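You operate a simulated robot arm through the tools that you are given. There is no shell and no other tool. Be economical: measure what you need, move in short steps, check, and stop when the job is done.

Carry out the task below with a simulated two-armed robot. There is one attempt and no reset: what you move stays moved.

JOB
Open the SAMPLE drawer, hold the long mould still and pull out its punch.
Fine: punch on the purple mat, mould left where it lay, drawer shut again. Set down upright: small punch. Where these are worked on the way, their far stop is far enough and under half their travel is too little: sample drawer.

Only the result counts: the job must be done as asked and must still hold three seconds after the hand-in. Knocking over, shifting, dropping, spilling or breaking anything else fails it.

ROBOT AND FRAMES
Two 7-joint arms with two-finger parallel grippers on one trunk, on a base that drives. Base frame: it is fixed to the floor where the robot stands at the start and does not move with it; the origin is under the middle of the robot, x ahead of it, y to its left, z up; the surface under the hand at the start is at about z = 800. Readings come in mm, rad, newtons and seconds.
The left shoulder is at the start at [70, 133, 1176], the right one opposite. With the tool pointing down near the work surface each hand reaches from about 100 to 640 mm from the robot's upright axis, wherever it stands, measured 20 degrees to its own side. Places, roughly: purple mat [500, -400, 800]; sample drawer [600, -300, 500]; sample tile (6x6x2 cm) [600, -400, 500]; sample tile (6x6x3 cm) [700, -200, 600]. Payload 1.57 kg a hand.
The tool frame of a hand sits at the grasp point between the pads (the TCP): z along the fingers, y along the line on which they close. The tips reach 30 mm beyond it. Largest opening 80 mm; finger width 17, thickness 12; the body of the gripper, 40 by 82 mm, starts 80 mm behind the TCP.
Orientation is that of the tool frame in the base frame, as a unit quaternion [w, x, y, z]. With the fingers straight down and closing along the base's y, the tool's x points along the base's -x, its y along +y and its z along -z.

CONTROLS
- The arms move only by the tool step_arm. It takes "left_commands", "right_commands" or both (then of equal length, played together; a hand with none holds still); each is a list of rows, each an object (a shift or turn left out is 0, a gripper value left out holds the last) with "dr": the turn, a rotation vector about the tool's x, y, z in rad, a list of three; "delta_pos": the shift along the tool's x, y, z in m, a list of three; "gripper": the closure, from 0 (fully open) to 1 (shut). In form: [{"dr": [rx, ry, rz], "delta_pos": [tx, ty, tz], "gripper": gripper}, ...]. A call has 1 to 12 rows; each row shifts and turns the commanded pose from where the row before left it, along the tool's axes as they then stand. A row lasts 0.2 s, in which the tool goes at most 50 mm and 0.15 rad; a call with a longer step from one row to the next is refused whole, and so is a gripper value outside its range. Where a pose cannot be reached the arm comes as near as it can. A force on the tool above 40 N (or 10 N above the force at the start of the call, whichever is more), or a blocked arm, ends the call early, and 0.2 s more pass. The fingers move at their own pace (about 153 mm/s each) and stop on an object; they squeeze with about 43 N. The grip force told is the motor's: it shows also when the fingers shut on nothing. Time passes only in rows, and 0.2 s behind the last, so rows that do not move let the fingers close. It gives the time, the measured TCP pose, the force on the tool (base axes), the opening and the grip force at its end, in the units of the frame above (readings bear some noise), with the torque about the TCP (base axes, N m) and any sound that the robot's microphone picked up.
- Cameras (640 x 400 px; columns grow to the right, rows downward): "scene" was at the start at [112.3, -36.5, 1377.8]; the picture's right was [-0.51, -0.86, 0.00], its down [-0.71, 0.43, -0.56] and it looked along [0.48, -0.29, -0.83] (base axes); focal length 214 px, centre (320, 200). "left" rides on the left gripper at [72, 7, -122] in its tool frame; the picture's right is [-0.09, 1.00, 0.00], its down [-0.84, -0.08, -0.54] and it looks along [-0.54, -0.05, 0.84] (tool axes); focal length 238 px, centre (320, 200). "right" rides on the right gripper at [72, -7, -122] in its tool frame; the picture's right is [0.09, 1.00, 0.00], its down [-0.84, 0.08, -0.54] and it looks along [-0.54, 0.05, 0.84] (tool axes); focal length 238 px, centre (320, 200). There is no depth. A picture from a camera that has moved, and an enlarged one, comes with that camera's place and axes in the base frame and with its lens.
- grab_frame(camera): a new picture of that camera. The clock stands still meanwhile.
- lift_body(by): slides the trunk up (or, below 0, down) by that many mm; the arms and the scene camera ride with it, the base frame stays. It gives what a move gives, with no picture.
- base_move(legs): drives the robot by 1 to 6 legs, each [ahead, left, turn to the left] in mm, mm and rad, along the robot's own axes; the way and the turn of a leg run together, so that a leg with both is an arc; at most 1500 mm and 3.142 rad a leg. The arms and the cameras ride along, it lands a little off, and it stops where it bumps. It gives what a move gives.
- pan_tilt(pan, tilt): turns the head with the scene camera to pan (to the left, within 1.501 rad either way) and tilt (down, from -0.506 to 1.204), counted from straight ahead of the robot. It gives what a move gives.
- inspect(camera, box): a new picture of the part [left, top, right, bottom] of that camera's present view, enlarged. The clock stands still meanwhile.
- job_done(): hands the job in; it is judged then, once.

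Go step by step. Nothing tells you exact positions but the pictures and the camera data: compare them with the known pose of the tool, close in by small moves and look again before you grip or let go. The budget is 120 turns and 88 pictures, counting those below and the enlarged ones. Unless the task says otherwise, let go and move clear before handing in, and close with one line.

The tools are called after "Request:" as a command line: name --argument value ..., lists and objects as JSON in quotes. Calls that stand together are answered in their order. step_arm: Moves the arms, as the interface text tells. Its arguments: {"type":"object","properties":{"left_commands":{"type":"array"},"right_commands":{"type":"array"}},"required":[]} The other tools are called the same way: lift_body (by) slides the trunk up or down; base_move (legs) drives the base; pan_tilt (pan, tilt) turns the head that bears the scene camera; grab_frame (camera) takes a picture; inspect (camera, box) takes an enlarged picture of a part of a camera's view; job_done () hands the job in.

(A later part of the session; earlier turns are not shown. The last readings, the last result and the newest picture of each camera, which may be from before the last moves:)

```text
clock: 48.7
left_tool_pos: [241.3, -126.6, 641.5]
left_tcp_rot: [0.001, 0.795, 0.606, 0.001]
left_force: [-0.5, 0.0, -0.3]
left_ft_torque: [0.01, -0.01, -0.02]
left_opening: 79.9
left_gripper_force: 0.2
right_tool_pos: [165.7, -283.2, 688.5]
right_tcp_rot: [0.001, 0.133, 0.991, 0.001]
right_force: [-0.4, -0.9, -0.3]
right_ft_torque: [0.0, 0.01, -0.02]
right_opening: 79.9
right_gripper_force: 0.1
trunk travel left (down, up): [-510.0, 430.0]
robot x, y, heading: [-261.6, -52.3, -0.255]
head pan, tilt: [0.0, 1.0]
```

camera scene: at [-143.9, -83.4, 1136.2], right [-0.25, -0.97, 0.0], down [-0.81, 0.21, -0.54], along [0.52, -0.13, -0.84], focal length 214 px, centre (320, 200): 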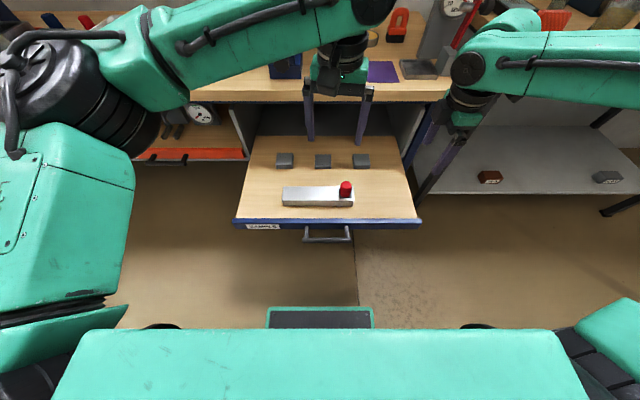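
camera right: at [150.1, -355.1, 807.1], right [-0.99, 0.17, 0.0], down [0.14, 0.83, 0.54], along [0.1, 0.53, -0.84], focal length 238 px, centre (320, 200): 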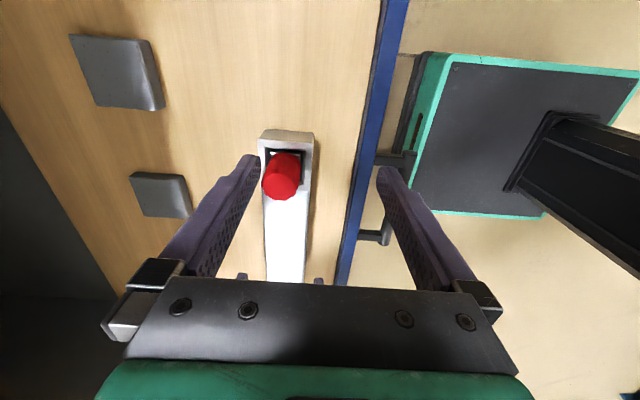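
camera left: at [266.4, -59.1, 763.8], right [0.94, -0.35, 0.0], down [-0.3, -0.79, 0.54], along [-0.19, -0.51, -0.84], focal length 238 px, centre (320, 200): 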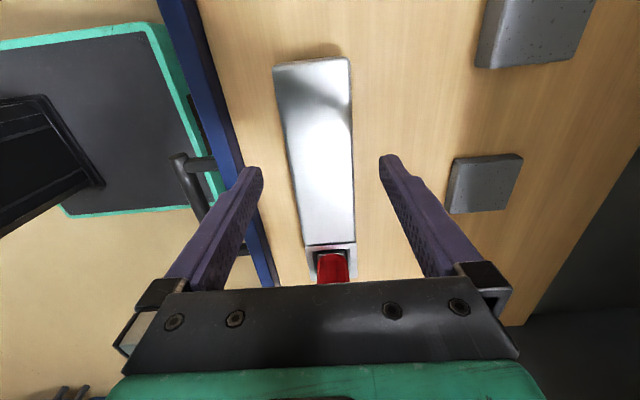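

Now shift over the punch at the same height.

Request:
step_arm --right_commands '[{"delta_pos": [-0.0167, 0.0185, 0]}, {"delta_pos": [-0.0167, 0.0185, 0]}, {}]'

Request:
grab_frame --camera "right"

```text
clock: 49.5
left_tool_pos: [242.2, -125.6, 641.5]
left_tcp_rot: [0.0, 0.795, 0.607, 0.0]
left_force: [0.4, 0.3, -0.1]
left_ft_torque: [0.01, 0.01, -0.01]
left_opening: 79.8
left_gripper_force: 0.0
right_tool_pos: [169.8, -280.1, 703.4]
right_tcp_rot: [0.0, 0.132, 0.991, 0.0]
right_force: [0.7, 0.4, -0.7]
right_ft_torque: [-0.01, -0.01, 0.03]
right_opening: 80.0
right_gripper_force: 0.0
right hand out of reach, approached as far as the arm can: row 1, 2
trunk travel left (down, up): [-510.0, 430.0]
robot x, y, heading: [-258.4, -53.7, -0.255]
head pan, tilt: [0.0, 1.0]
```

```text
58 pictures are left
camera right: at [97.2, -267.8, 825.5], right [0.17, 0.99, 0.0], down [0.83, -0.14, 0.54], along [0.54, -0.09, -0.84], focal length 238 px, centre (320, 200)
```

right: 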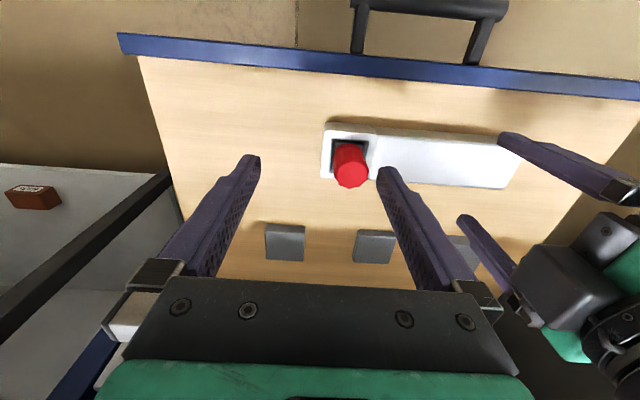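

Request:
grab_frame --camera "scene"

```text
57 pictures are left
camera scene: at [-143.1, -83.5, 1136.1], right [-0.25, -0.97, 0.0], down [-0.82, 0.21, -0.54], along [0.52, -0.13, -0.84], focal length 214 px, centre (320, 200)
```

scene: 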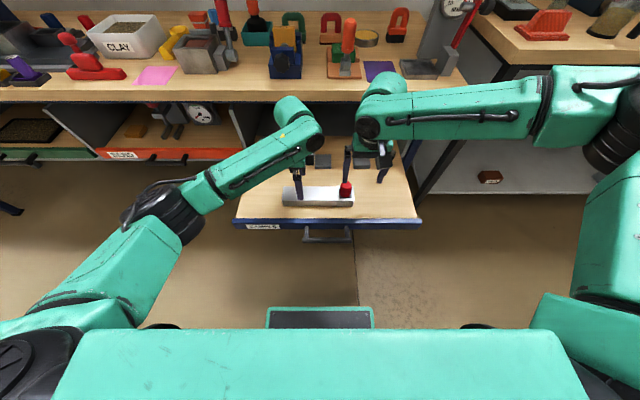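

The right arm is near a limit, so I'll move it rigidly instead: raise the left hand, shift the base, later lower the trunk.

Request:
step_arm --left_commands '[{"delta_pos": [0, 0, -0.045]}, {"delta_pos": [0, 0, -0.045]}, {}]'

Request:
base_move --legs '[[38, 40, 0]]'

Request:
grab_frame --camera "right"

```text
clock: 50.3
left_tool_pos: [240.7, -121.1, 735.1]
left_tcp_rot: [0.0, 0.795, 0.606, 0.0]
left_force: [-0.1, 0.8, -0.1]
left_ft_torque: [-0.01, 0.01, -0.01]
left_opening: 80.1
left_gripper_force: 0.0
right_tool_pos: [170.6, -280.7, 703.6]
right_tcp_rot: [0.001, 0.133, 0.991, 0.0]
right_force: [0.2, -0.2, 0.0]
right_ft_torque: [-0.01, -0.01, 0.0]
right_opening: 79.9
right_gripper_force: 0.1
trunk travel left (down, up): [-510.0, 430.0]
robot x, y, heading: [-263.9, -54.1, -0.253]
head pan, tilt: [0.0, 1.0]
```

```text
clock: 51.3
left_tool_pos: [286.5, -91.3, 733.8]
left_tcp_rot: [0.001, 0.795, 0.607, -0.001]
left_force: [0.2, 0.4, 0.5]
left_ft_torque: [-0.01, 0.01, -0.01]
left_opening: 80.0
left_gripper_force: 0.0
right_tool_pos: [217.0, -250.2, 703.3]
right_tcp_rot: [0.001, 0.132, 0.991, 0.0]
right_force: [-0.8, 1.0, 1.0]
right_ft_torque: [-0.01, 0.04, -0.01]
right_opening: 79.7
right_gripper_force: 0.0
trunk travel left (down, up): [-510.0, 430.0]
robot x, y, heading: [-211.8, -23.9, -0.249]
head pan, tilt: [0.0, 1.0]
```

```text
56 pictures are left
camera right: at [143.9, -237.8, 825.2], right [0.17, 0.99, 0.0], down [0.83, -0.14, 0.54], along [0.54, -0.09, -0.84], focal length 238 px, centre (320, 200)
```

right: 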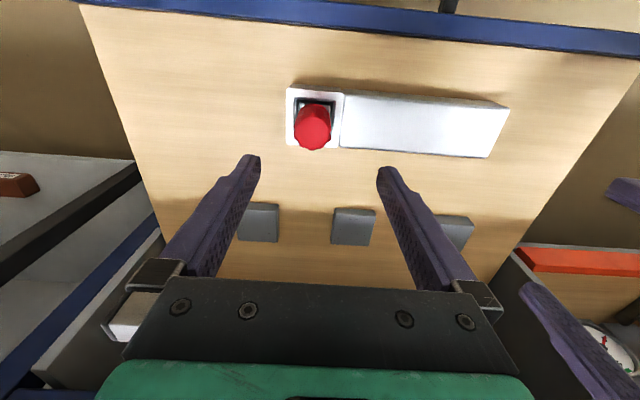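

Hand slightly past the punch; correct both hands, then look again.

Request:
step_arm --left_commands '[{"delta_pos": [-0.0228, -0.0172, 0]}, {"delta_pos": [-0.0228, -0.0172, 0]}, {}]' --right_commands '[{"delta_pos": [0.0073, -0.0075, 0]}, {}, {}]'

Request:
lift_body --by -55

Request:
grab_frame --camera "right"

Request:
grab_frame --camera "left"

```text
clock: 52.1
left_tool_pos: [241.7, -126.6, 734.7]
left_tcp_rot: [0.001, 0.795, 0.607, 0.001]
left_force: [0.4, 0.2, -0.1]
left_ft_torque: [0.01, 0.05, 0.0]
left_opening: 80.2
left_gripper_force: 0.1
right_tool_pos: [207.2, -257.2, 703.8]
right_tcp_rot: [0.001, 0.132, 0.991, 0.0]
right_force: [0.4, -0.5, 0.2]
right_ft_torque: [0.01, 0.02, 0.02]
right_opening: 80.2
right_gripper_force: 0.1
trunk travel left (down, up): [-510.0, 430.0]
robot x, y, heading: [-216.5, -24.0, -0.248]
head pan, tilt: [0.0, 1.0]
```

```text
clock: 53.0
left_tool_pos: [240.5, -127.3, 680.4]
left_tcp_rot: [0.001, 0.795, 0.606, 0.001]
left_force: [0.2, 0.0, 0.2]
left_ft_torque: [0.03, -0.01, 0.02]
left_opening: 80.2
left_gripper_force: 0.1
right_tool_pos: [206.4, -256.1, 648.1]
right_tcp_rot: [0.002, 0.131, 0.991, 0.0]
right_force: [0.6, 0.5, -0.2]
right_ft_torque: [-0.05, 0.01, 0.01]
right_opening: 80.1
right_gripper_force: 0.1
trunk travel left (down, up): [-455.0, 485.0]
robot x, y, heading: [-212.3, -22.4, -0.258]
head pan, tilt: [0.0, 1.0]
```

```text
55 pictures are left
camera right: at [133.9, -243.8, 770.6], right [0.17, 0.99, 0.0], down [0.83, -0.14, 0.54], along [0.54, -0.09, -0.84], focal length 238 px, centre (320, 200)
```

right: 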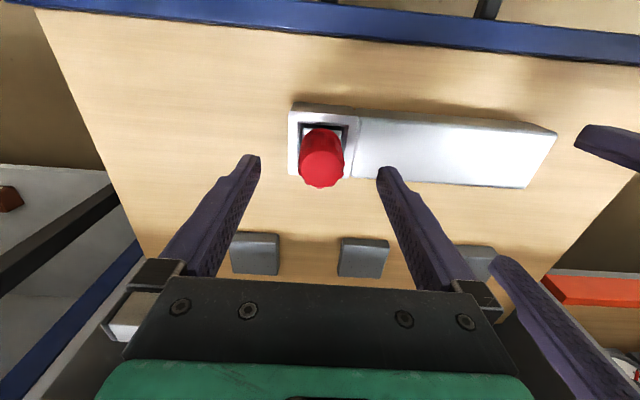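

```text
54 pictures are left
camera left: at [266.6, -60.8, 802.6], right [0.94, -0.35, 0.0], down [-0.3, -0.79, 0.54], along [-0.19, -0.51, -0.84], focal length 238 px, centre (320, 200)
```

left: 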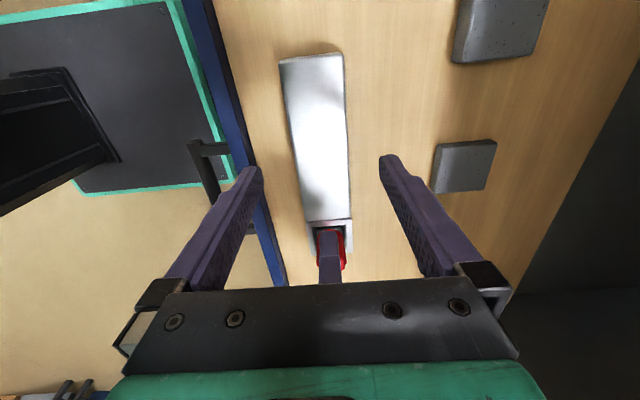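

Both are centred. Lower the trunk 40 mm (right tips just above the mould top), then the left hand down around the mould.

Request:
lift_body --by -40

Request:
step_arm --left_commands '[{"delta_pos": [0, 0, 0.02]}, {"delta_pos": [0, 0, 0.02]}, {"delta_pos": [0, 0, 0.018]}, {}]'

Request:
grab_frame --camera "left"

Request:
grab_frame --camera "right"

Request:
inspect --camera "scene" --box '[230, 100, 430, 225]'

```text
clock: 53.9
left_tool_pos: [240.8, -128.6, 640.2]
left_tcp_rot: [0.0, 0.795, 0.607, 0.0]
left_force: [0.5, 0.4, 0.2]
left_ft_torque: [0.02, 0.0, -0.02]
left_opening: 79.9
left_gripper_force: 0.0
right_tool_pos: [207.3, -256.1, 609.6]
right_tcp_rot: [0.002, 0.132, 0.991, 0.0]
right_force: [0.0, -0.2, 0.0]
right_ft_torque: [-0.02, 0.01, -0.02]
right_opening: 79.8
right_gripper_force: 0.0
trunk travel left (down, up): [-415.0, 525.0]
robot x, y, heading: [-214.5, -22.0, -0.25]
head pan, tilt: [0.0, 1.0]
```

```text
clock: 54.9
left_tool_pos: [240.5, -126.4, 581.4]
left_tcp_rot: [0.001, 0.795, 0.607, 0.001]
left_force: [-0.3, 0.9, 0.3]
left_ft_torque: [-0.01, 0.05, -0.03]
left_opening: 80.0
left_gripper_force: 0.1
right_tool_pos: [206.3, -256.2, 608.6]
right_tcp_rot: [0.001, 0.132, 0.991, 0.0]
right_force: [-0.7, -0.2, 0.3]
right_ft_torque: [-0.02, -0.01, -0.01]
right_opening: 80.1
right_gripper_force: 0.0
trunk travel left (down, up): [-415.0, 525.0]
robot x, y, heading: [-211.5, -22.7, -0.253]
head pan, tilt: [0.0, 1.0]
```

```text
53 pictures are left
camera left: at [266.6, -60.3, 703.9], right [0.94, -0.35, 0.0], down [-0.3, -0.79, 0.54], along [-0.19, -0.51, -0.84], focal length 238 px, centre (320, 200)
```

left: 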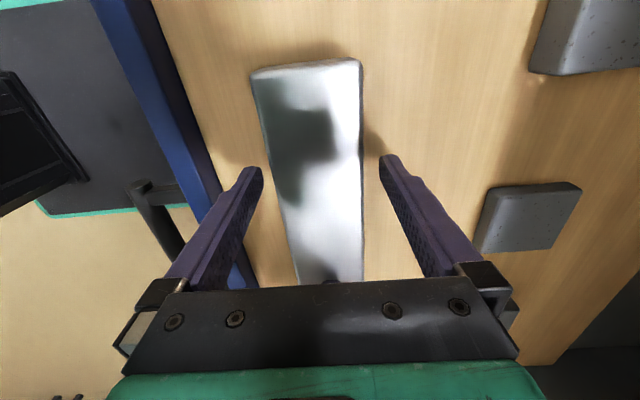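

```text
52 pictures are left
camera right: at [134.0, -243.9, 730.5], right [0.17, 0.98, 0.0], down [0.83, -0.14, 0.54], along [0.54, -0.09, -0.84], focal length 238 px, centre (320, 200)
```

right: 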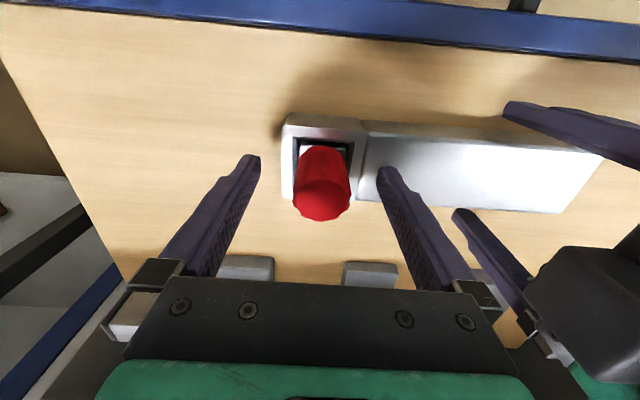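

```text
3.20 times, centred on (330, 162) of scene
camera zoom: at [-97.2, -53.8, 1041.1], right [-0.25, -0.97, 0.0], down [-0.82, 0.21, -0.54], along [0.52, -0.13, -0.84], focal length 686 px, centre (288, 320)
```

zoom: 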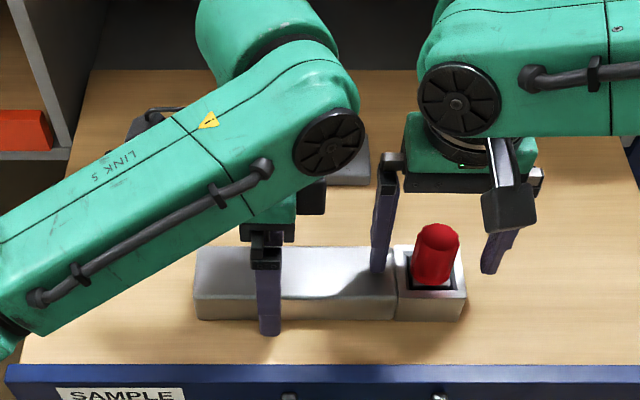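

Left fingers straddle the mould, right straddle the punch. Close the left on the mould, then the right on the punch.

Request:
step_arm --left_commands '[{"gripper": 1}, {"gripper": 1}, {"gripper": 1}, {"gripper": 1}]'

Request:
step_arm --right_commands '[{"gripper": 1}, {"gripper": 1}, {"gripper": 1}, {"gripper": 1}]'

Request:
grab_frame --camera "right"

```text
clock: 55.9
left_tool_pos: [242.0, -126.6, 580.9]
left_tcp_rot: [0.0, 0.794, 0.607, -0.001]
left_force: [-0.4, 0.5, -0.8]
left_ft_torque: [0.05, 0.01, -0.01]
left_opening: 55.6
left_gripper_force: 43.1
right_tool_pos: [207.2, -257.1, 608.9]
right_tcp_rot: [0.002, 0.133, 0.991, 0.0]
right_force: [-0.9, 0.6, -0.1]
right_ft_torque: [0.01, 0.02, -0.01]
right_opening: 80.0
right_gripper_force: 0.1
trunk travel left (down, up): [-415.0, 525.0]
robot x, y, heading: [-214.0, -22.7, -0.25]
head pan, tilt: [0.0, 1.0]
```

```text
clock: 56.9
left_tool_pos: [241.1, -126.8, 582.3]
left_tcp_rot: [0.0, 0.795, 0.606, -0.001]
left_force: [-1.8, -7.4, -0.7]
left_ft_torque: [0.78, -0.14, 0.11]
left_opening: 55.5
left_gripper_force: 42.5
right_tool_pos: [208.1, -256.2, 608.2]
right_tcp_rot: [0.001, 0.132, 0.991, 0.001]
right_force: [1.3, 8.4, 0.2]
right_ft_torque: [-0.45, 0.13, 0.02]
right_opening: 32.7
right_gripper_force: 40.7
trunk travel left (down, up): [-415.0, 525.0]
robot x, y, heading: [-216.8, -23.0, -0.251]
head pan, tilt: [0.0, 1.0]
```

```text
50 pictures are left
camera right: at [134.2, -243.7, 730.4], right [0.17, 0.99, 0.0], down [0.83, -0.14, 0.54], along [0.54, -0.09, -0.84], focal length 238 px, centre (320, 200)
```

right: 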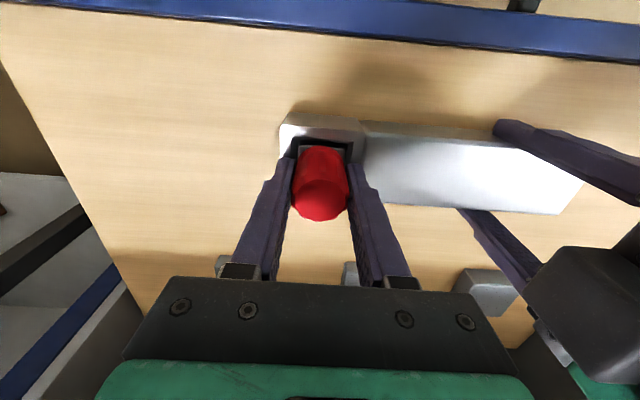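

Punch gripped (33 mm), mould held (55 mm). Pull the punch straight up slowly.

Request:
step_arm --right_commands '[{"delta_pos": [0, 0.001, -0.004], "gripper": 1}, {"delta_pos": [0, 0, -0.005]}, {"delta_pos": [0, 0, -0.006]}, {"delta_pos": [0, 0, -0.006]}]'

Request:
inspect --camera "scene" --box '[230, 100, 430, 225]'

```text
clock: 57.9
left_tool_pos: [241.0, -125.7, 580.4]
left_tcp_rot: [0.0, 0.795, 0.607, 0.001]
left_force: [0.6, 0.1, 0.5]
left_ft_torque: [-0.52, 0.16, 0.2]
left_opening: 55.3
left_gripper_force: 42.8
right_tool_pos: [208.1, -256.0, 630.8]
right_tcp_rot: [0.0, 0.132, 0.991, 0.0]
right_force: [-1.1, -0.1, -0.7]
right_ft_torque: [0.01, -0.02, 0.0]
right_opening: 33.0
right_gripper_force: 40.8
trunk travel left (down, up): [-415.0, 525.0]
robot x, y, heading: [-214.1, -22.9, -0.25]
head pan, tilt: [0.0, 1.0]
```

```text
3.20 times, centred on (330, 162) of scene
camera zoom: at [-96.9, -53.8, 1041.1], right [-0.25, -0.97, 0.0], down [-0.82, 0.21, -0.54], along [0.52, -0.13, -0.84], focal length 686 px, centre (288, 320)
```

zoom: 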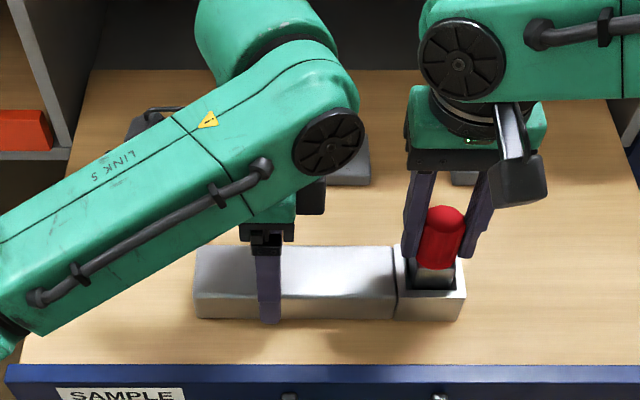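

It slides out freely; continue until it's clear.

Request:
step_arm --right_commands '[{"delta_pos": [0, 0, -0.01]}, {"delta_pos": [0, 0, -0.012]}, {"delta_pos": [0, 0, -0.012]}, {"delta_pos": [0, 0, -0.012]}, {"delta_pos": [0, 0, -0.012]}, {}]'

Request:
inspect --camera "scene" --box '[230, 100, 430, 225]'

Request:
grab_frame --camera "right"

```text
clock: 59.3
left_tool_pos: [240.1, -127.4, 580.5]
left_tcp_rot: [0.0, 0.795, 0.607, 0.0]
left_force: [-0.1, 1.7, 0.4]
left_ft_torque: [0.35, -0.15, 0.04]
left_opening: 55.4
left_gripper_force: 42.9
right_tool_pos: [206.8, -255.2, 687.9]
right_tcp_rot: [0.001, 0.132, 0.991, -0.001]
right_force: [-0.8, 0.3, -2.0]
right_ft_torque: [0.0, -0.03, 0.01]
right_opening: 32.8
right_gripper_force: 40.9
trunk travel left (down, up): [-415.0, 525.0]
robot x, y, heading: [-212.6, -21.5, -0.252]
head pan, tilt: [0.0, 1.0]
```

```text
3.20 times, centred on (330, 162) of scene
camera zoom: at [-97.0, -53.8, 1041.0], right [-0.25, -0.97, 0.0], down [-0.82, 0.21, -0.54], along [0.52, -0.13, -0.84], focal length 686 px, centre (288, 320)
```

zoom: 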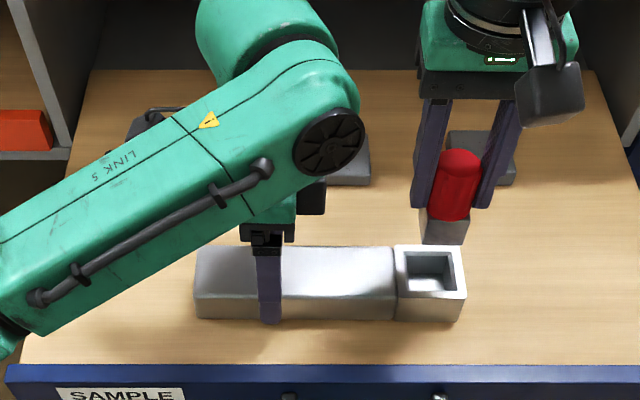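

```text
47 pictures are left
camera right: at [134.5, -241.9, 810.2], right [0.17, 0.99, 0.0], down [0.83, -0.14, 0.54], along [0.54, -0.09, -0.84], focal length 238 px, centre (320, 200)
```

right: 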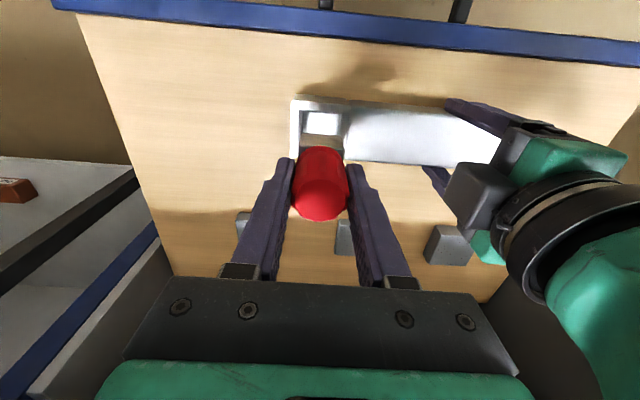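

The punch is out: red handle on a square grey foot (bottom ≈53 mm below the TCP). Now release the mould with the left hand and raise it.

Request:
step_arm --left_commands '[{"gripper": 0}, {"gripper": 0}, {"gripper": 0}, {"delta_pos": [0, 0, -0.02]}, {"delta_pos": [0, 0, -0.03]}, {"delta_pos": [0, 0, -0.045]}, {"delta_pos": [0, 0, -0.045]}, {}]'

Request:
lift_body --by 300

Request:
grab_frame --camera "scene"

Request:
grab_frame --camera "left"

```text
clock: 61.1
left_tool_pos: [241.6, -126.9, 723.3]
left_tcp_rot: [0.0, 0.795, 0.607, 0.0]
left_force: [0.4, -0.4, -0.5]
left_ft_torque: [-0.02, 0.01, -0.03]
left_opening: 80.0
left_gripper_force: 0.1
right_tool_pos: [208.4, -253.5, 688.3]
right_tcp_rot: [0.002, 0.133, 0.991, 0.0]
right_force: [0.3, -0.3, -1.6]
right_ft_torque: [-0.01, 0.02, -0.02]
right_opening: 32.7
right_gripper_force: 40.6
trunk travel left (down, up): [-415.0, 525.0]
robot x, y, heading: [-216.5, -24.2, -0.252]
head pan, tilt: [0.0, 1.0]
```

```text
clock: 64.1
left_tool_pos: [241.0, -126.5, 1022.9]
left_tcp_rot: [0.0, 0.796, 0.606, 0.0]
left_force: [-0.9, 1.1, -0.5]
left_ft_torque: [-0.02, 0.0, -0.04]
left_opening: 79.8
left_gripper_force: 0.1
right_tool_pos: [207.9, -253.8, 988.6]
right_tcp_rot: [0.001, 0.133, 0.991, 0.001]
right_force: [-0.1, 0.1, -1.3]
right_ft_torque: [0.02, 0.01, -0.02]
right_opening: 32.8
right_gripper_force: 40.7
trunk travel left (down, up): [-715.0, 225.0]
robot x, y, heading: [-215.9, -21.9, -0.249]
head pan, tilt: [0.0, 1.0]
```

```text
46 pictures are left
camera scene: at [-96.8, -53.9, 1341.0], right [-0.25, -0.97, 0.0], down [-0.82, 0.21, -0.54], along [0.52, -0.13, -0.84], focal length 214 px, centre (320, 200)
```

scene: 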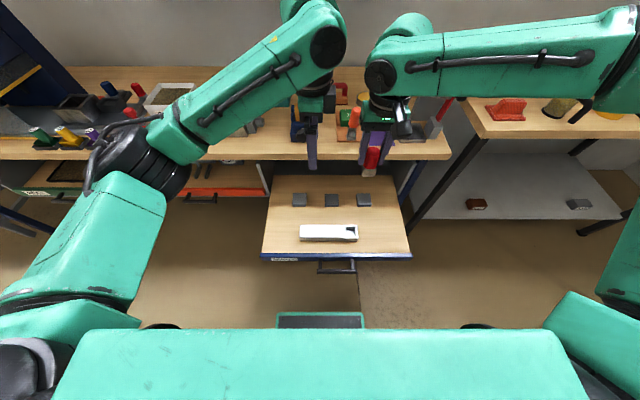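

```text
45 pictures are left
camera left: at [266.5, -60.0, 1145.3], right [0.94, -0.35, 0.0], down [-0.3, -0.79, 0.54], along [-0.19, -0.51, -0.84], focal length 238 px, centre (320, 200)
```

left: 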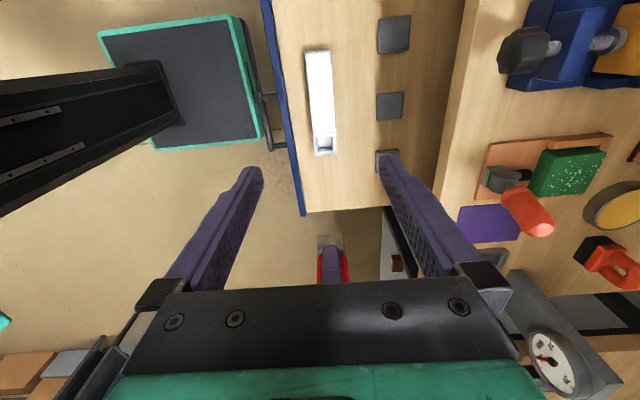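

Mould lies as before, punch held. Next I'll shut the drawer with the left hand: back up a little, raise the right hand high, lower the trunk.

Request:
base_move --legs '[[-100, 0, 0]]'

Request:
step_arm --right_commands '[{"delta_pos": [0, 0, -0.03]}, {"delta_pos": [0, 0, -0.03]}, {"delta_pos": [0, 0, -0.03]}, {"delta_pos": [0, 0, -0.03]}, {"delta_pos": [0, 0, -0.03]}, {}, {}]' --left_commands '[{"dr": [-0.131, 0, 0], "gripper": 1}, {"dr": [-0.131, 0, 0]}, {"dr": [-0.131, 0, 0]}, {"dr": [-0.131, 0, 0]}, {"dr": [-0.131, 0, 0]}, {"dr": [-0.131, 0, 0]}, {}]'

```text
clock: 65.2
left_tool_pos: [144.9, -101.6, 1023.1]
left_tcp_rot: [0.0, 0.795, 0.607, 0.0]
left_force: [-0.1, 0.3, -0.2]
left_ft_torque: [0.01, 0.0, 0.01]
left_opening: 80.1
left_gripper_force: 0.0
right_tool_pos: [112.2, -229.4, 988.6]
right_tcp_rot: [0.001, 0.132, 0.991, 0.0]
right_force: [0.1, -0.5, -1.7]
right_ft_torque: [-0.01, 0.02, 0.0]
right_opening: 32.7
right_gripper_force: 40.9
trunk travel left (down, up): [-715.0, 225.0]
robot x, y, heading: [-312.9, -1.2, -0.25]
head pan, tilt: [0.0, 1.0]
```

```text
clock: 66.8
left_tool_pos: [144.3, -100.4, 1023.7]
left_tcp_rot: [0.305, 0.734, 0.56, 0.233]
left_force: [0.3, 0.0, 0.1]
left_ft_torque: [0.04, -0.01, -0.01]
left_opening: 0.0
left_gripper_force: 21.5
right_tool_pos: [108.4, -232.6, 1139.2]
right_tcp_rot: [0.001, 0.133, 0.991, 0.001]
right_force: [-0.6, 0.2, -0.8]
right_ft_torque: [0.02, 0.02, 0.0]
right_opening: 33.0
right_gripper_force: 41.2
trunk travel left (down, up): [-715.0, 225.0]
robot x, y, heading: [-309.8, 1.2, -0.25]
head pan, tilt: [0.0, 1.0]
```

Tilt reached. Lower the trunk and bring the closed left hand in front of the drawer panel, still above it.

Request:
lift_body --by -250

Request:
step_arm --left_commands '[{"delta_pos": [0.0035, -0.038, 0.008]}, {"delta_pos": [0.0035, -0.038, 0.008]}, {"delta_pos": [0.0035, -0.038, 0.008]}, {"delta_pos": [0.0035, -0.038, 0.008]}, {}]'

Request:
grab_frame --camera "scene"

Request:
grab_frame --camera "left"

```text
clock: 69.4
left_tool_pos: [145.2, -101.4, 772.6]
left_tcp_rot: [0.305, 0.733, 0.561, 0.234]
left_force: [1.1, 0.0, -0.7]
left_ft_torque: [0.01, 0.0, 0.05]
left_opening: 0.0
left_gripper_force: 21.1
right_tool_pos: [108.7, -231.2, 889.2]
right_tcp_rot: [0.001, 0.132, 0.991, 0.0]
right_force: [0.3, 0.5, -1.0]
right_ft_torque: [-0.01, -0.03, -0.02]
right_opening: 32.9
right_gripper_force: 41.0
trunk travel left (down, up): [-465.0, 475.0]
robot x, y, heading: [-310.9, 0.4, -0.254]
head pan, tilt: [0.0, 1.0]
```

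```text
clock: 70.6
left_tool_pos: [64.7, -67.0, 645.2]
left_tcp_rot: [0.304, 0.734, 0.561, 0.233]
left_force: [-0.6, -0.4, -0.5]
left_ft_torque: [0.03, -0.07, -0.03]
left_opening: 0.0
left_gripper_force: 21.4
right_tool_pos: [107.4, -230.8, 890.0]
right_tcp_rot: [0.001, 0.132, 0.991, 0.001]
right_force: [0.9, -0.1, -1.4]
right_ft_torque: [0.01, -0.01, -0.02]
right_opening: 32.8
right_gripper_force: 41.3
trunk travel left (down, up): [-465.0, 475.0]
robot x, y, heading: [-315.5, 0.8, -0.25]
head pan, tilt: [0.0, 1.0]
```

```text
44 pictures are left
camera scene: at [-194.2, -29.0, 1091.1], right [-0.25, -0.97, 0.0], down [-0.82, 0.21, -0.54], along [0.52, -0.13, -0.84], focal length 214 px, centre (320, 200)
```

scene: 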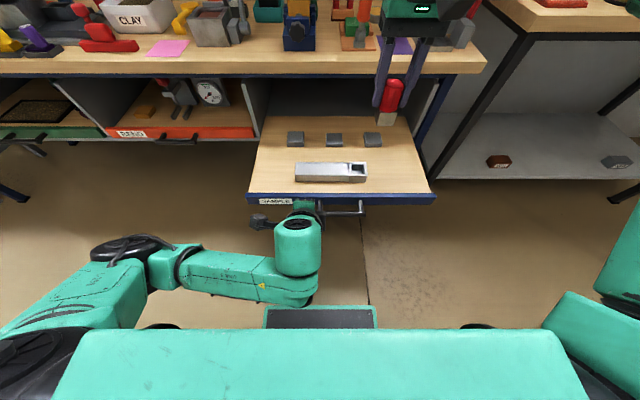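

```text
43 pictures are left
camera left: at [5.5, 23.9, 736.8], right [0.65, -0.27, 0.71], down [-0.64, -0.69, 0.33], along [0.4, -0.67, -0.63], focal length 238 px, centre (320, 200)
```

left: 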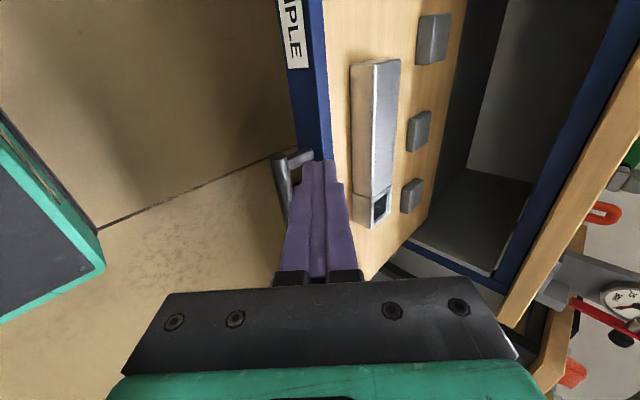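

Panel front is ~450 mm ahead of the robot, my contact point at ~412. Shift left clear of the handle and lower to panel height.

Request:
step_arm --left_commands '[{"delta_pos": [0.008, -0.0212, 0.0212]}, {"delta_pos": [0.008, -0.0212, 0.0212]}, {"delta_pos": [0.008, -0.0212, 0.0212]}, {}]'

Request:
grab_frame --camera "left"

Request:
inspect --camera "scene" --box '[220, 120, 420, 245]'

```text
clock: 71.6
left_tool_pos: [72.1, -42.3, 554.3]
left_tcp_rot: [0.304, 0.733, 0.562, 0.232]
left_force: [-0.4, -0.1, 0.2]
left_ft_torque: [-0.04, 0.0, 0.0]
left_opening: 0.0
left_gripper_force: 21.0
right_tool_pos: [109.0, -230.2, 889.2]
right_tcp_rot: [0.001, 0.133, 0.991, 0.0]
right_force: [-0.1, -0.3, -1.0]
right_ft_torque: [-0.01, 0.01, 0.02]
right_opening: 32.6
right_gripper_force: 41.0
trunk travel left (down, up): [-465.0, 475.0]
robot x, y, heading: [-310.6, 3.3, -0.249]
head pan, tilt: [0.0, 1.0]
```

```text
42 pictures are left
camera left: at [13.1, 47.6, 644.8], right [0.65, -0.27, 0.71], down [-0.64, -0.69, 0.33], along [0.4, -0.67, -0.63], focal length 238 px, centre (320, 200)
```

left: 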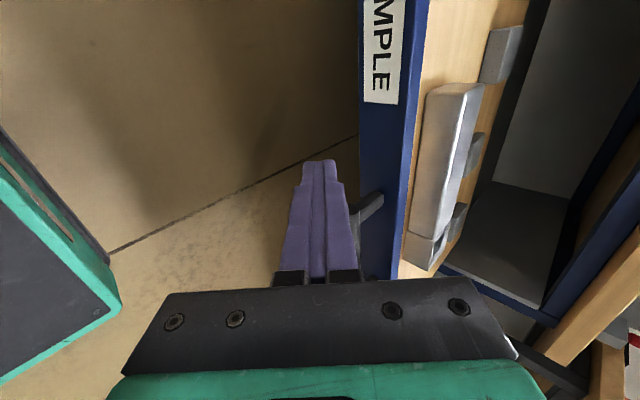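

```text
3.20 times, centred on (320, 182) of scene
camera zoom: at [-194.4, -28.9, 1091.1], right [-0.25, -0.97, 0.0], down [-0.82, 0.21, -0.54], along [0.52, -0.13, -0.84], focal length 686 px, centre (320, 256)
```

zoom: 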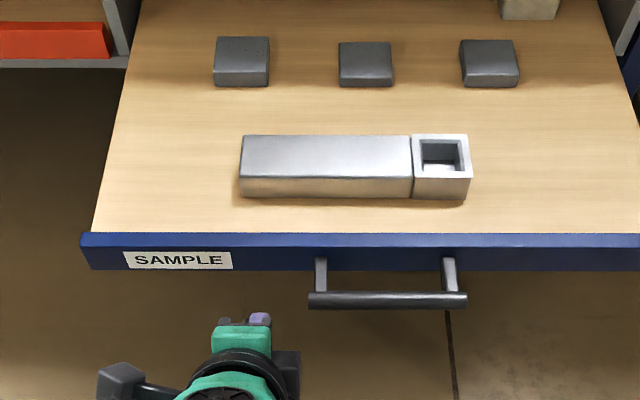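

Finger tip is in front of the panel. Advance gently until contact.

Request:
step_arm --left_commands '[{"delta_pos": [0, 0.007, 0.007]}, {"delta_pos": [0, 0.007, 0.007]}, {"delta_pos": [0, 0.006, 0.006]}, {"delta_pos": [0, 0.005, 0.005]}, {"delta_pos": [0, 0.005, 0.005]}, {"delta_pos": [0, 0.005, 0.005]}, {"delta_pos": [0, 0.005, 0.005]}, {"delta_pos": [0, 0.006, 0.006]}, {"delta_pos": [0, 0.007, 0.007]}, {"delta_pos": [0, 0.008, 0.008]}]'

Request:
grab_frame --camera "left"

```text
clock: 73.8
left_tool_pos: [157.3, -64.7, 552.6]
left_tcp_rot: [0.306, 0.733, 0.561, 0.233]
left_force: [-3.2, 5.4, -0.4]
left_ft_torque: [0.1, 0.06, 0.13]
left_opening: 0.0
left_gripper_force: 21.4
right_tool_pos: [109.0, -230.3, 888.0]
right_tcp_rot: [0.001, 0.131, 0.991, 0.0]
right_force: [0.4, 0.5, -0.7]
right_ft_torque: [-0.01, 0.02, 0.0]
right_opening: 32.6
right_gripper_force: 41.3
trunk travel left (down, up): [-465.0, 475.0]
robot x, y, heading: [-313.9, -1.0, -0.249]
head pan, tilt: [0.0, 1.0]
```

```text
40 pictures are left
camera left: at [96.3, 25.0, 643.8], right [0.65, -0.27, 0.71], down [-0.64, -0.69, 0.33], along [0.4, -0.67, -0.63], focal length 238 px, centre (320, 200)
```

left: 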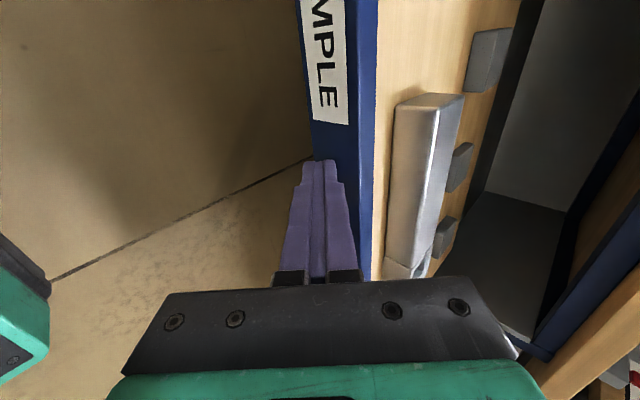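

Contact made and the drawer moves. Push on at steady speed.

Request:
step_arm --left_commands '[{"delta_pos": [0, 0.009, 0.009]}, {"delta_pos": [0, 0.0105, 0.0105]}, {"delta_pos": [0, 0.011, 0.011]}, {"delta_pos": [0, 0.011, 0.011]}, {"delta_pos": [0, 0.011, 0.011]}, {"delta_pos": [0, 0.011, 0.011]}, {"delta_pos": [0, 0.011, 0.011]}, {"delta_pos": [0, 0.011, 0.011]}, {"delta_pos": [0, 0.011, 0.011]}, {"delta_pos": [0, 0.011, 0.011]}, {"delta_pos": [0, 0.01, 0.01]}, {"delta_pos": [0, 0.008, 0.008]}]'

Request:
grab_frame --camera "scene"

```text
clock: 76.4
left_tool_pos: [328.3, -111.4, 552.5]
left_tcp_rot: [0.305, 0.734, 0.561, 0.233]
left_force: [-3.6, 1.3, -0.9]
left_ft_torque: [0.01, 0.05, 0.07]
left_opening: 0.1
left_gripper_force: 21.1
right_tool_pos: [107.8, -231.6, 888.6]
right_tcp_rot: [0.002, 0.132, 0.991, 0.0]
right_force: [0.1, 0.0, -0.9]
right_ft_torque: [-0.01, -0.01, -0.03]
right_opening: 32.7
right_gripper_force: 40.6
trunk travel left (down, up): [-465.0, 475.0]
robot x, y, heading: [-313.6, 1.2, -0.25]
head pan, tilt: [0.0, 1.0]
```

```text
39 pictures are left
camera scene: at [-194.8, -28.6, 1091.2], right [-0.25, -0.97, 0.0], down [-0.81, 0.21, -0.54], along [0.52, -0.13, -0.84], focal length 214 px, centre (320, 200)
```

scene: 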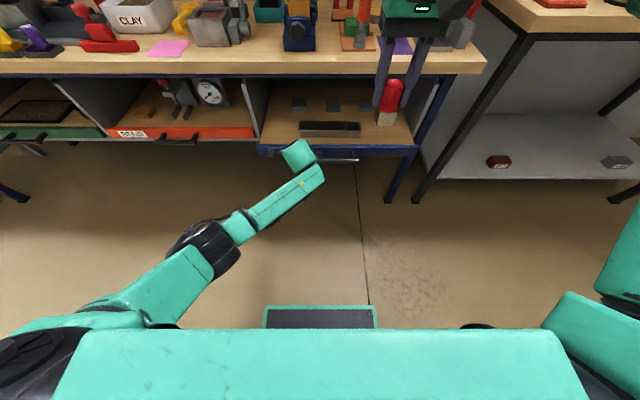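

Nearly there, about 80 mm to go; continue slower and watch for the stop.

Request:
step_arm --left_commands '[{"delta_pos": [0, 0.008, 0.008]}, {"delta_pos": [0, 0.008, 0.008]}, {"delta_pos": [0, 0.008, 0.008]}, {"delta_pos": [0, 0.008, 0.008]}, {"delta_pos": [0, 0.006, 0.006]}, {"delta_pos": [0, 0.005, 0.005]}, {"delta_pos": [0, 0.005, 0.005]}]'

Request:
inspect --camera "scene" --box '[200, 60, 440, 210]'

```text
clock: 78.0
left_tool_pos: [376.6, -135.0, 547.0]
left_tcp_rot: [0.302, 0.741, 0.556, 0.225]
left_force: [-1.0, 0.7, 0.7]
left_ft_torque: [0.01, -0.02, -0.02]
left_opening: 0.1
left_gripper_force: 21.7
left hand out of reach, approached as far as the arm can: row 6, 7
right_tool_pos: [108.9, -230.0, 890.2]
right_tcp_rot: [0.0, 0.133, 0.991, 0.001]
right_force: [-0.5, 0.0, -0.6]
right_ft_torque: [-0.01, 0.0, -0.01]
right_opening: 32.9
right_gripper_force: 41.2
trunk travel left (down, up): [-465.0, 475.0]
robot x, y, heading: [-309.9, 1.2, -0.252]
head pan, tilt: [0.0, 1.0]
```

```text
2.67 times, centred on (320, 135) of scene
camera zoom: at [-194.4, -29.0, 1091.1], right [-0.25, -0.97, 0.0], down [-0.82, 0.21, -0.54], along [0.52, -0.13, -0.84], focal length 572 px, centre (320, 373)
```

zoom: 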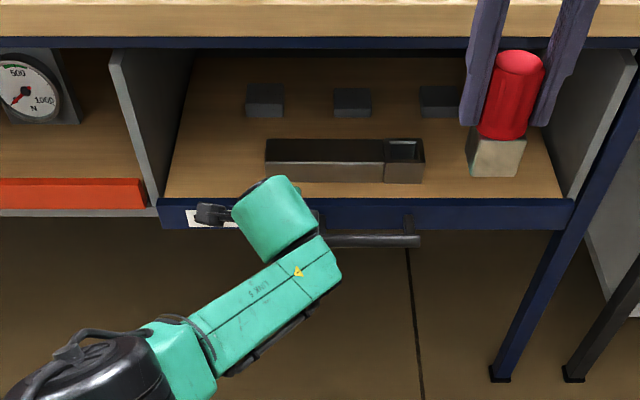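

The arm is at full stretch with the drawer ~40 mm short. Drive the base forward 35 mm, then finish by arm.

Request:
base_move --legs '[[30, 0, 0]]'

Request:
inspect --camera "scene" --box '[200, 60, 440, 210]'

```text
clock: 78.8
left_tool_pos: [406.1, -141.4, 546.0]
left_tcp_rot: [0.303, 0.741, 0.556, 0.225]
left_force: [0.0, 0.2, 0.3]
left_ft_torque: [-0.01, 0.02, 0.0]
left_opening: 0.2
left_gripper_force: 21.3
right_tool_pos: [138.2, -238.6, 888.8]
right_tcp_rot: [0.001, 0.132, 0.991, 0.0]
right_force: [-0.5, -0.4, -0.6]
right_ft_torque: [0.02, 0.02, -0.02]
right_opening: 32.9
right_gripper_force: 40.5
trunk travel left (down, up): [-465.0, 475.0]
robot x, y, heading: [-283.2, -4.0, -0.248]
head pan, tilt: [0.0, 1.0]
```

```text
2.67 times, centred on (320, 135) of scene
camera zoom: at [-164.6, -36.5, 1091.0], right [-0.25, -0.97, 0.0], down [-0.82, 0.21, -0.54], along [0.52, -0.13, -0.84], focal length 572 px, centre (320, 373)
```

zoom: 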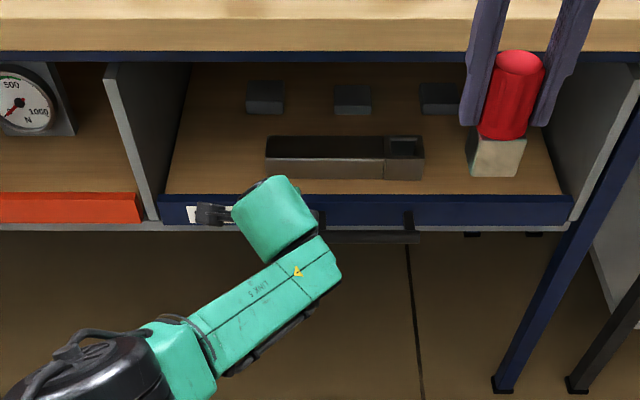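

Only ~6 mm remain. Push a bit more by the arm.

Request:
step_arm --left_commands '[{"delta_pos": [0, 0.003, 0.003]}, {"delta_pos": [0, 0.003, 0.003]}, {"delta_pos": [0, 0.003, 0.003]}, {"delta_pos": [0, 0.003, 0.003]}, {}]'

Request:
base_move --legs '[[10, 0, 0]]'

Request:
inspect --camera "scene" --box '[200, 60, 440, 210]'

```text
clock: 80.0
left_tool_pos: [401.1, -154.4, 545.5]
left_tcp_rot: [0.308, 0.746, 0.549, 0.217]
left_force: [2.6, 8.5, 2.7]
left_ft_torque: [0.02, 0.01, -0.1]
left_opening: 0.0
left_gripper_force: 21.0
left hand out of reach, approached as far as the arm can: row 1, 2, 3, 4
right_tool_pos: [138.1, -236.8, 889.5]
right_tcp_rot: [0.001, 0.132, 0.991, 0.0]
right_force: [0.3, 0.0, -0.8]
right_ft_torque: [0.02, 0.0, 0.03]
right_opening: 32.9
right_gripper_force: 41.0
trunk travel left (down, up): [-465.0, 475.0]
robot x, y, heading: [-282.1, -5.7, -0.253]
head pan, tilt: [0.0, 1.0]
```

```text
clock: 80.8
left_tool_pos: [410.3, -155.4, 544.5]
left_tcp_rot: [0.307, 0.745, 0.55, 0.218]
left_force: [0.1, 21.6, 3.8]
left_ft_torque: [0.06, 0.11, -0.32]
left_opening: 0.0
left_gripper_force: 21.4
right_tool_pos: [146.3, -237.4, 890.2]
right_tcp_rot: [0.002, 0.131, 0.991, -0.001]
right_force: [-0.2, 0.0, -0.5]
right_ft_torque: [0.03, -0.02, 0.0]
right_opening: 32.9
right_gripper_force: 40.7
trunk travel left (down, up): [-465.0, 475.0]
robot x, y, heading: [-272.8, -10.7, -0.253]
head pan, tilt: [0.0, 1.0]
```

```text
2.67 times, centred on (320, 135) of scene
camera zoom: at [-156.2, -35.8, 1091.2], right [-0.25, -0.97, 0.0], down [-0.81, 0.21, -0.54], along [0.52, -0.14, -0.84], focal length 572 px, centre (320, 373)
```

zoom: 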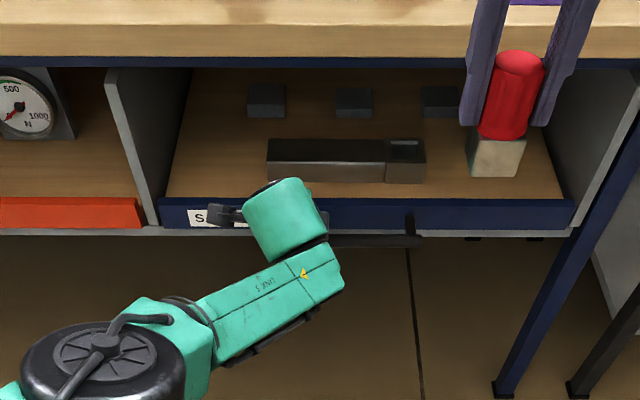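

The finger slid sideways against the handle post. I'll back the hand off, shift left, bring the base closer and finish the push within reach.

Request:
step_arm --left_commands '[{"delta_pos": [0.0, -0.014, -0.014]}, {"delta_pos": [0.01, -0.02, -0.02]}, {"delta_pos": [0.012, -0.02, -0.02]}, {"delta_pos": [0.015, -0.01, -0.01]}, {}]'

Request:
base_move --legs '[[70, 0, 0]]'

Request:
grab_frame --camera "left"

Request:
inspect --camera "scene" --box '[200, 60, 440, 210]'

```text
clock: 82.0
left_tool_pos: [335.8, -97.3, 546.1]
left_tcp_rot: [0.305, 0.747, 0.549, 0.218]
left_force: [0.7, 0.1, -0.2]
left_ft_torque: [0.01, -0.01, 0.03]
left_opening: 0.1
left_gripper_force: 21.5
right_tool_pos: [147.7, -241.3, 889.3]
right_tcp_rot: [0.001, 0.132, 0.991, 0.001]
right_force: [-0.5, -0.3, -1.0]
right_ft_torque: [0.01, 0.01, 0.0]
right_opening: 32.9
right_gripper_force: 40.9
trunk travel left (down, up): [-465.0, 475.0]
robot x, y, heading: [-271.8, -12.9, -0.253]
head pan, tilt: [0.0, 1.0]
```

```text
clock: 83.0
left_tool_pos: [403.9, -115.3, 545.0]
left_tcp_rot: [0.306, 0.746, 0.55, 0.217]
left_force: [-0.1, -0.2, -0.5]
left_ft_torque: [-0.01, 0.0, 0.02]
left_opening: 0.0
left_gripper_force: 21.2
right_tool_pos: [216.8, -257.8, 888.5]
right_tcp_rot: [0.001, 0.132, 0.991, -0.001]
right_force: [0.0, -0.3, -1.1]
right_ft_torque: [0.0, 0.01, -0.03]
right_opening: 32.8
right_gripper_force: 41.4
trunk travel left (down, up): [-465.0, 475.0]
robot x, y, heading: [-202.5, -21.6, -0.247]
head pan, tilt: [0.0, 1.0]
```

```text
35 pictures are left
camera left: at [349.6, -22.0, 637.0], right [0.66, -0.3, 0.69], down [-0.66, -0.66, 0.35], along [0.36, -0.69, -0.63], focal length 238 px, centre (320, 200)
```

left: 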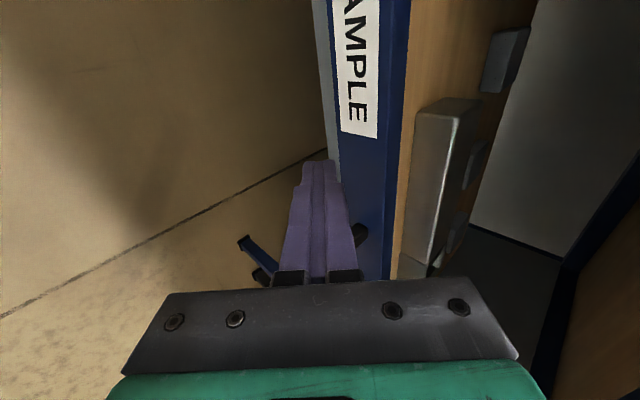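

```text
2.67 times, centred on (320, 135) of scene
camera zoom: at [-86.4, -56.1, 1090.9], right [-0.25, -0.97, 0.0], down [-0.82, 0.21, -0.54], along [0.52, -0.13, -0.84], focal length 572 px, centre (320, 373)
```

zoom: 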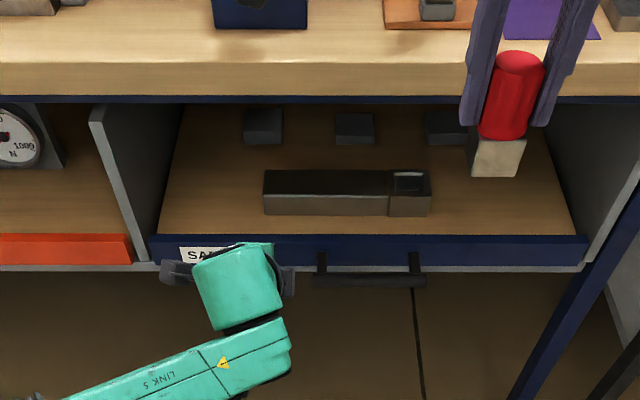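

Clear of the handle now. Push slowly until resistance.

Request:
step_arm --left_commands '[{"delta_pos": [0, 0.003, 0.003]}, {"delta_pos": [0, 0.003, 0.003]}, {"delta_pos": [0, 0.003, 0.003]}, {"delta_pos": [0, 0.003, 0.003]}, {"delta_pos": [0, 0.003, 0.003]}, {"delta_pos": [0, 0.003, 0.003]}, {"delta_pos": [0, 0.003, 0.003]}, {"delta_pos": [0, 0.003, 0.003]}]'

```text
clock: 84.5
left_tool_pos: [422.7, -119.6, 544.9]
left_tcp_rot: [0.303, 0.747, 0.55, 0.218]
left_force: [-21.6, 9.5, 14.5]
left_ft_torque: [0.13, -0.12, 0.22]
left_opening: 0.2
left_gripper_force: 22.0
right_tool_pos: [210.8, -255.7, 891.1]
right_tcp_rot: [0.003, 0.131, 0.991, 0.001]
right_force: [0.3, 0.9, -0.8]
right_ft_torque: [0.05, 0.04, 0.0]
right_opening: 32.9
right_gripper_force: 40.8
trunk travel left (down, up): [-465.0, 475.0]
robot x, y, heading: [-205.8, -28.4, -0.248]
head pan, tilt: [0.0, 1.0]
stopped in row 7 (left hand): the force on the tool passed its limit at 46 N (the readings are from after the stop); the commanded pose is now the measured one
```

Firm stop at 46 N — the drawer is home. Back the left hand off and verify.

Request:
step_arm --left_commands '[{"delta_pos": [0, -0.01, -0.01]}, {"delta_pos": [0, -0.02, -0.02]}, {"delta_pos": [0, -0.03, -0.03]}, {"delta_pos": [0, -0.03, -0.03]}, {"delta_pos": [0, -0.03, -0.03]}, {"delta_pos": [0, -0.03, -0.03]}, {}]'

Request:
inspect --camera "scene" --box '[150, 60, 470, 260]'

```text
clock: 86.1
left_tool_pos: [224.3, -56.8, 547.9]
left_tcp_rot: [0.301, 0.747, 0.551, 0.216]
left_force: [-0.2, 0.6, 0.4]
left_ft_torque: [0.01, 0.0, 0.03]
left_opening: 0.0
left_gripper_force: 21.2
right_tool_pos: [215.4, -258.0, 887.9]
right_tcp_rot: [0.0, 0.131, 0.991, 0.001]
right_force: [-0.3, 0.1, -1.3]
right_ft_torque: [0.0, 0.03, -0.01]
right_opening: 32.6
right_gripper_force: 41.1
trunk travel left (down, up): [-465.0, 475.0]
robot x, y, heading: [-206.8, -28.5, -0.248]
head pan, tilt: [0.0, 1.0]
```

```text
2.00 times, centred on (310, 160) of scene
camera zoom: at [-87.8, -55.6, 1091.0], right [-0.25, -0.97, 0.0], down [-0.82, 0.21, -0.54], along [0.52, -0.13, -0.84], focal length 429 px, centre (340, 280)
```

zoom: 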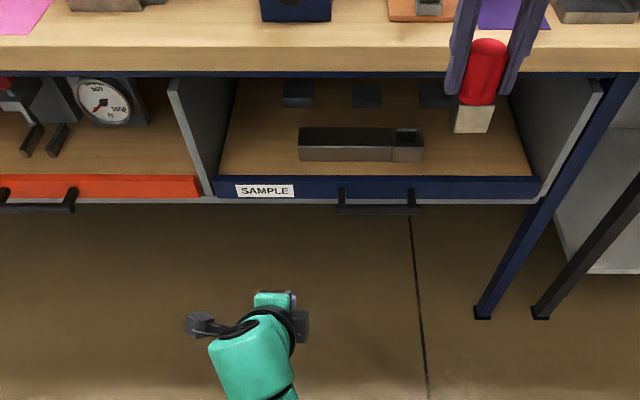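

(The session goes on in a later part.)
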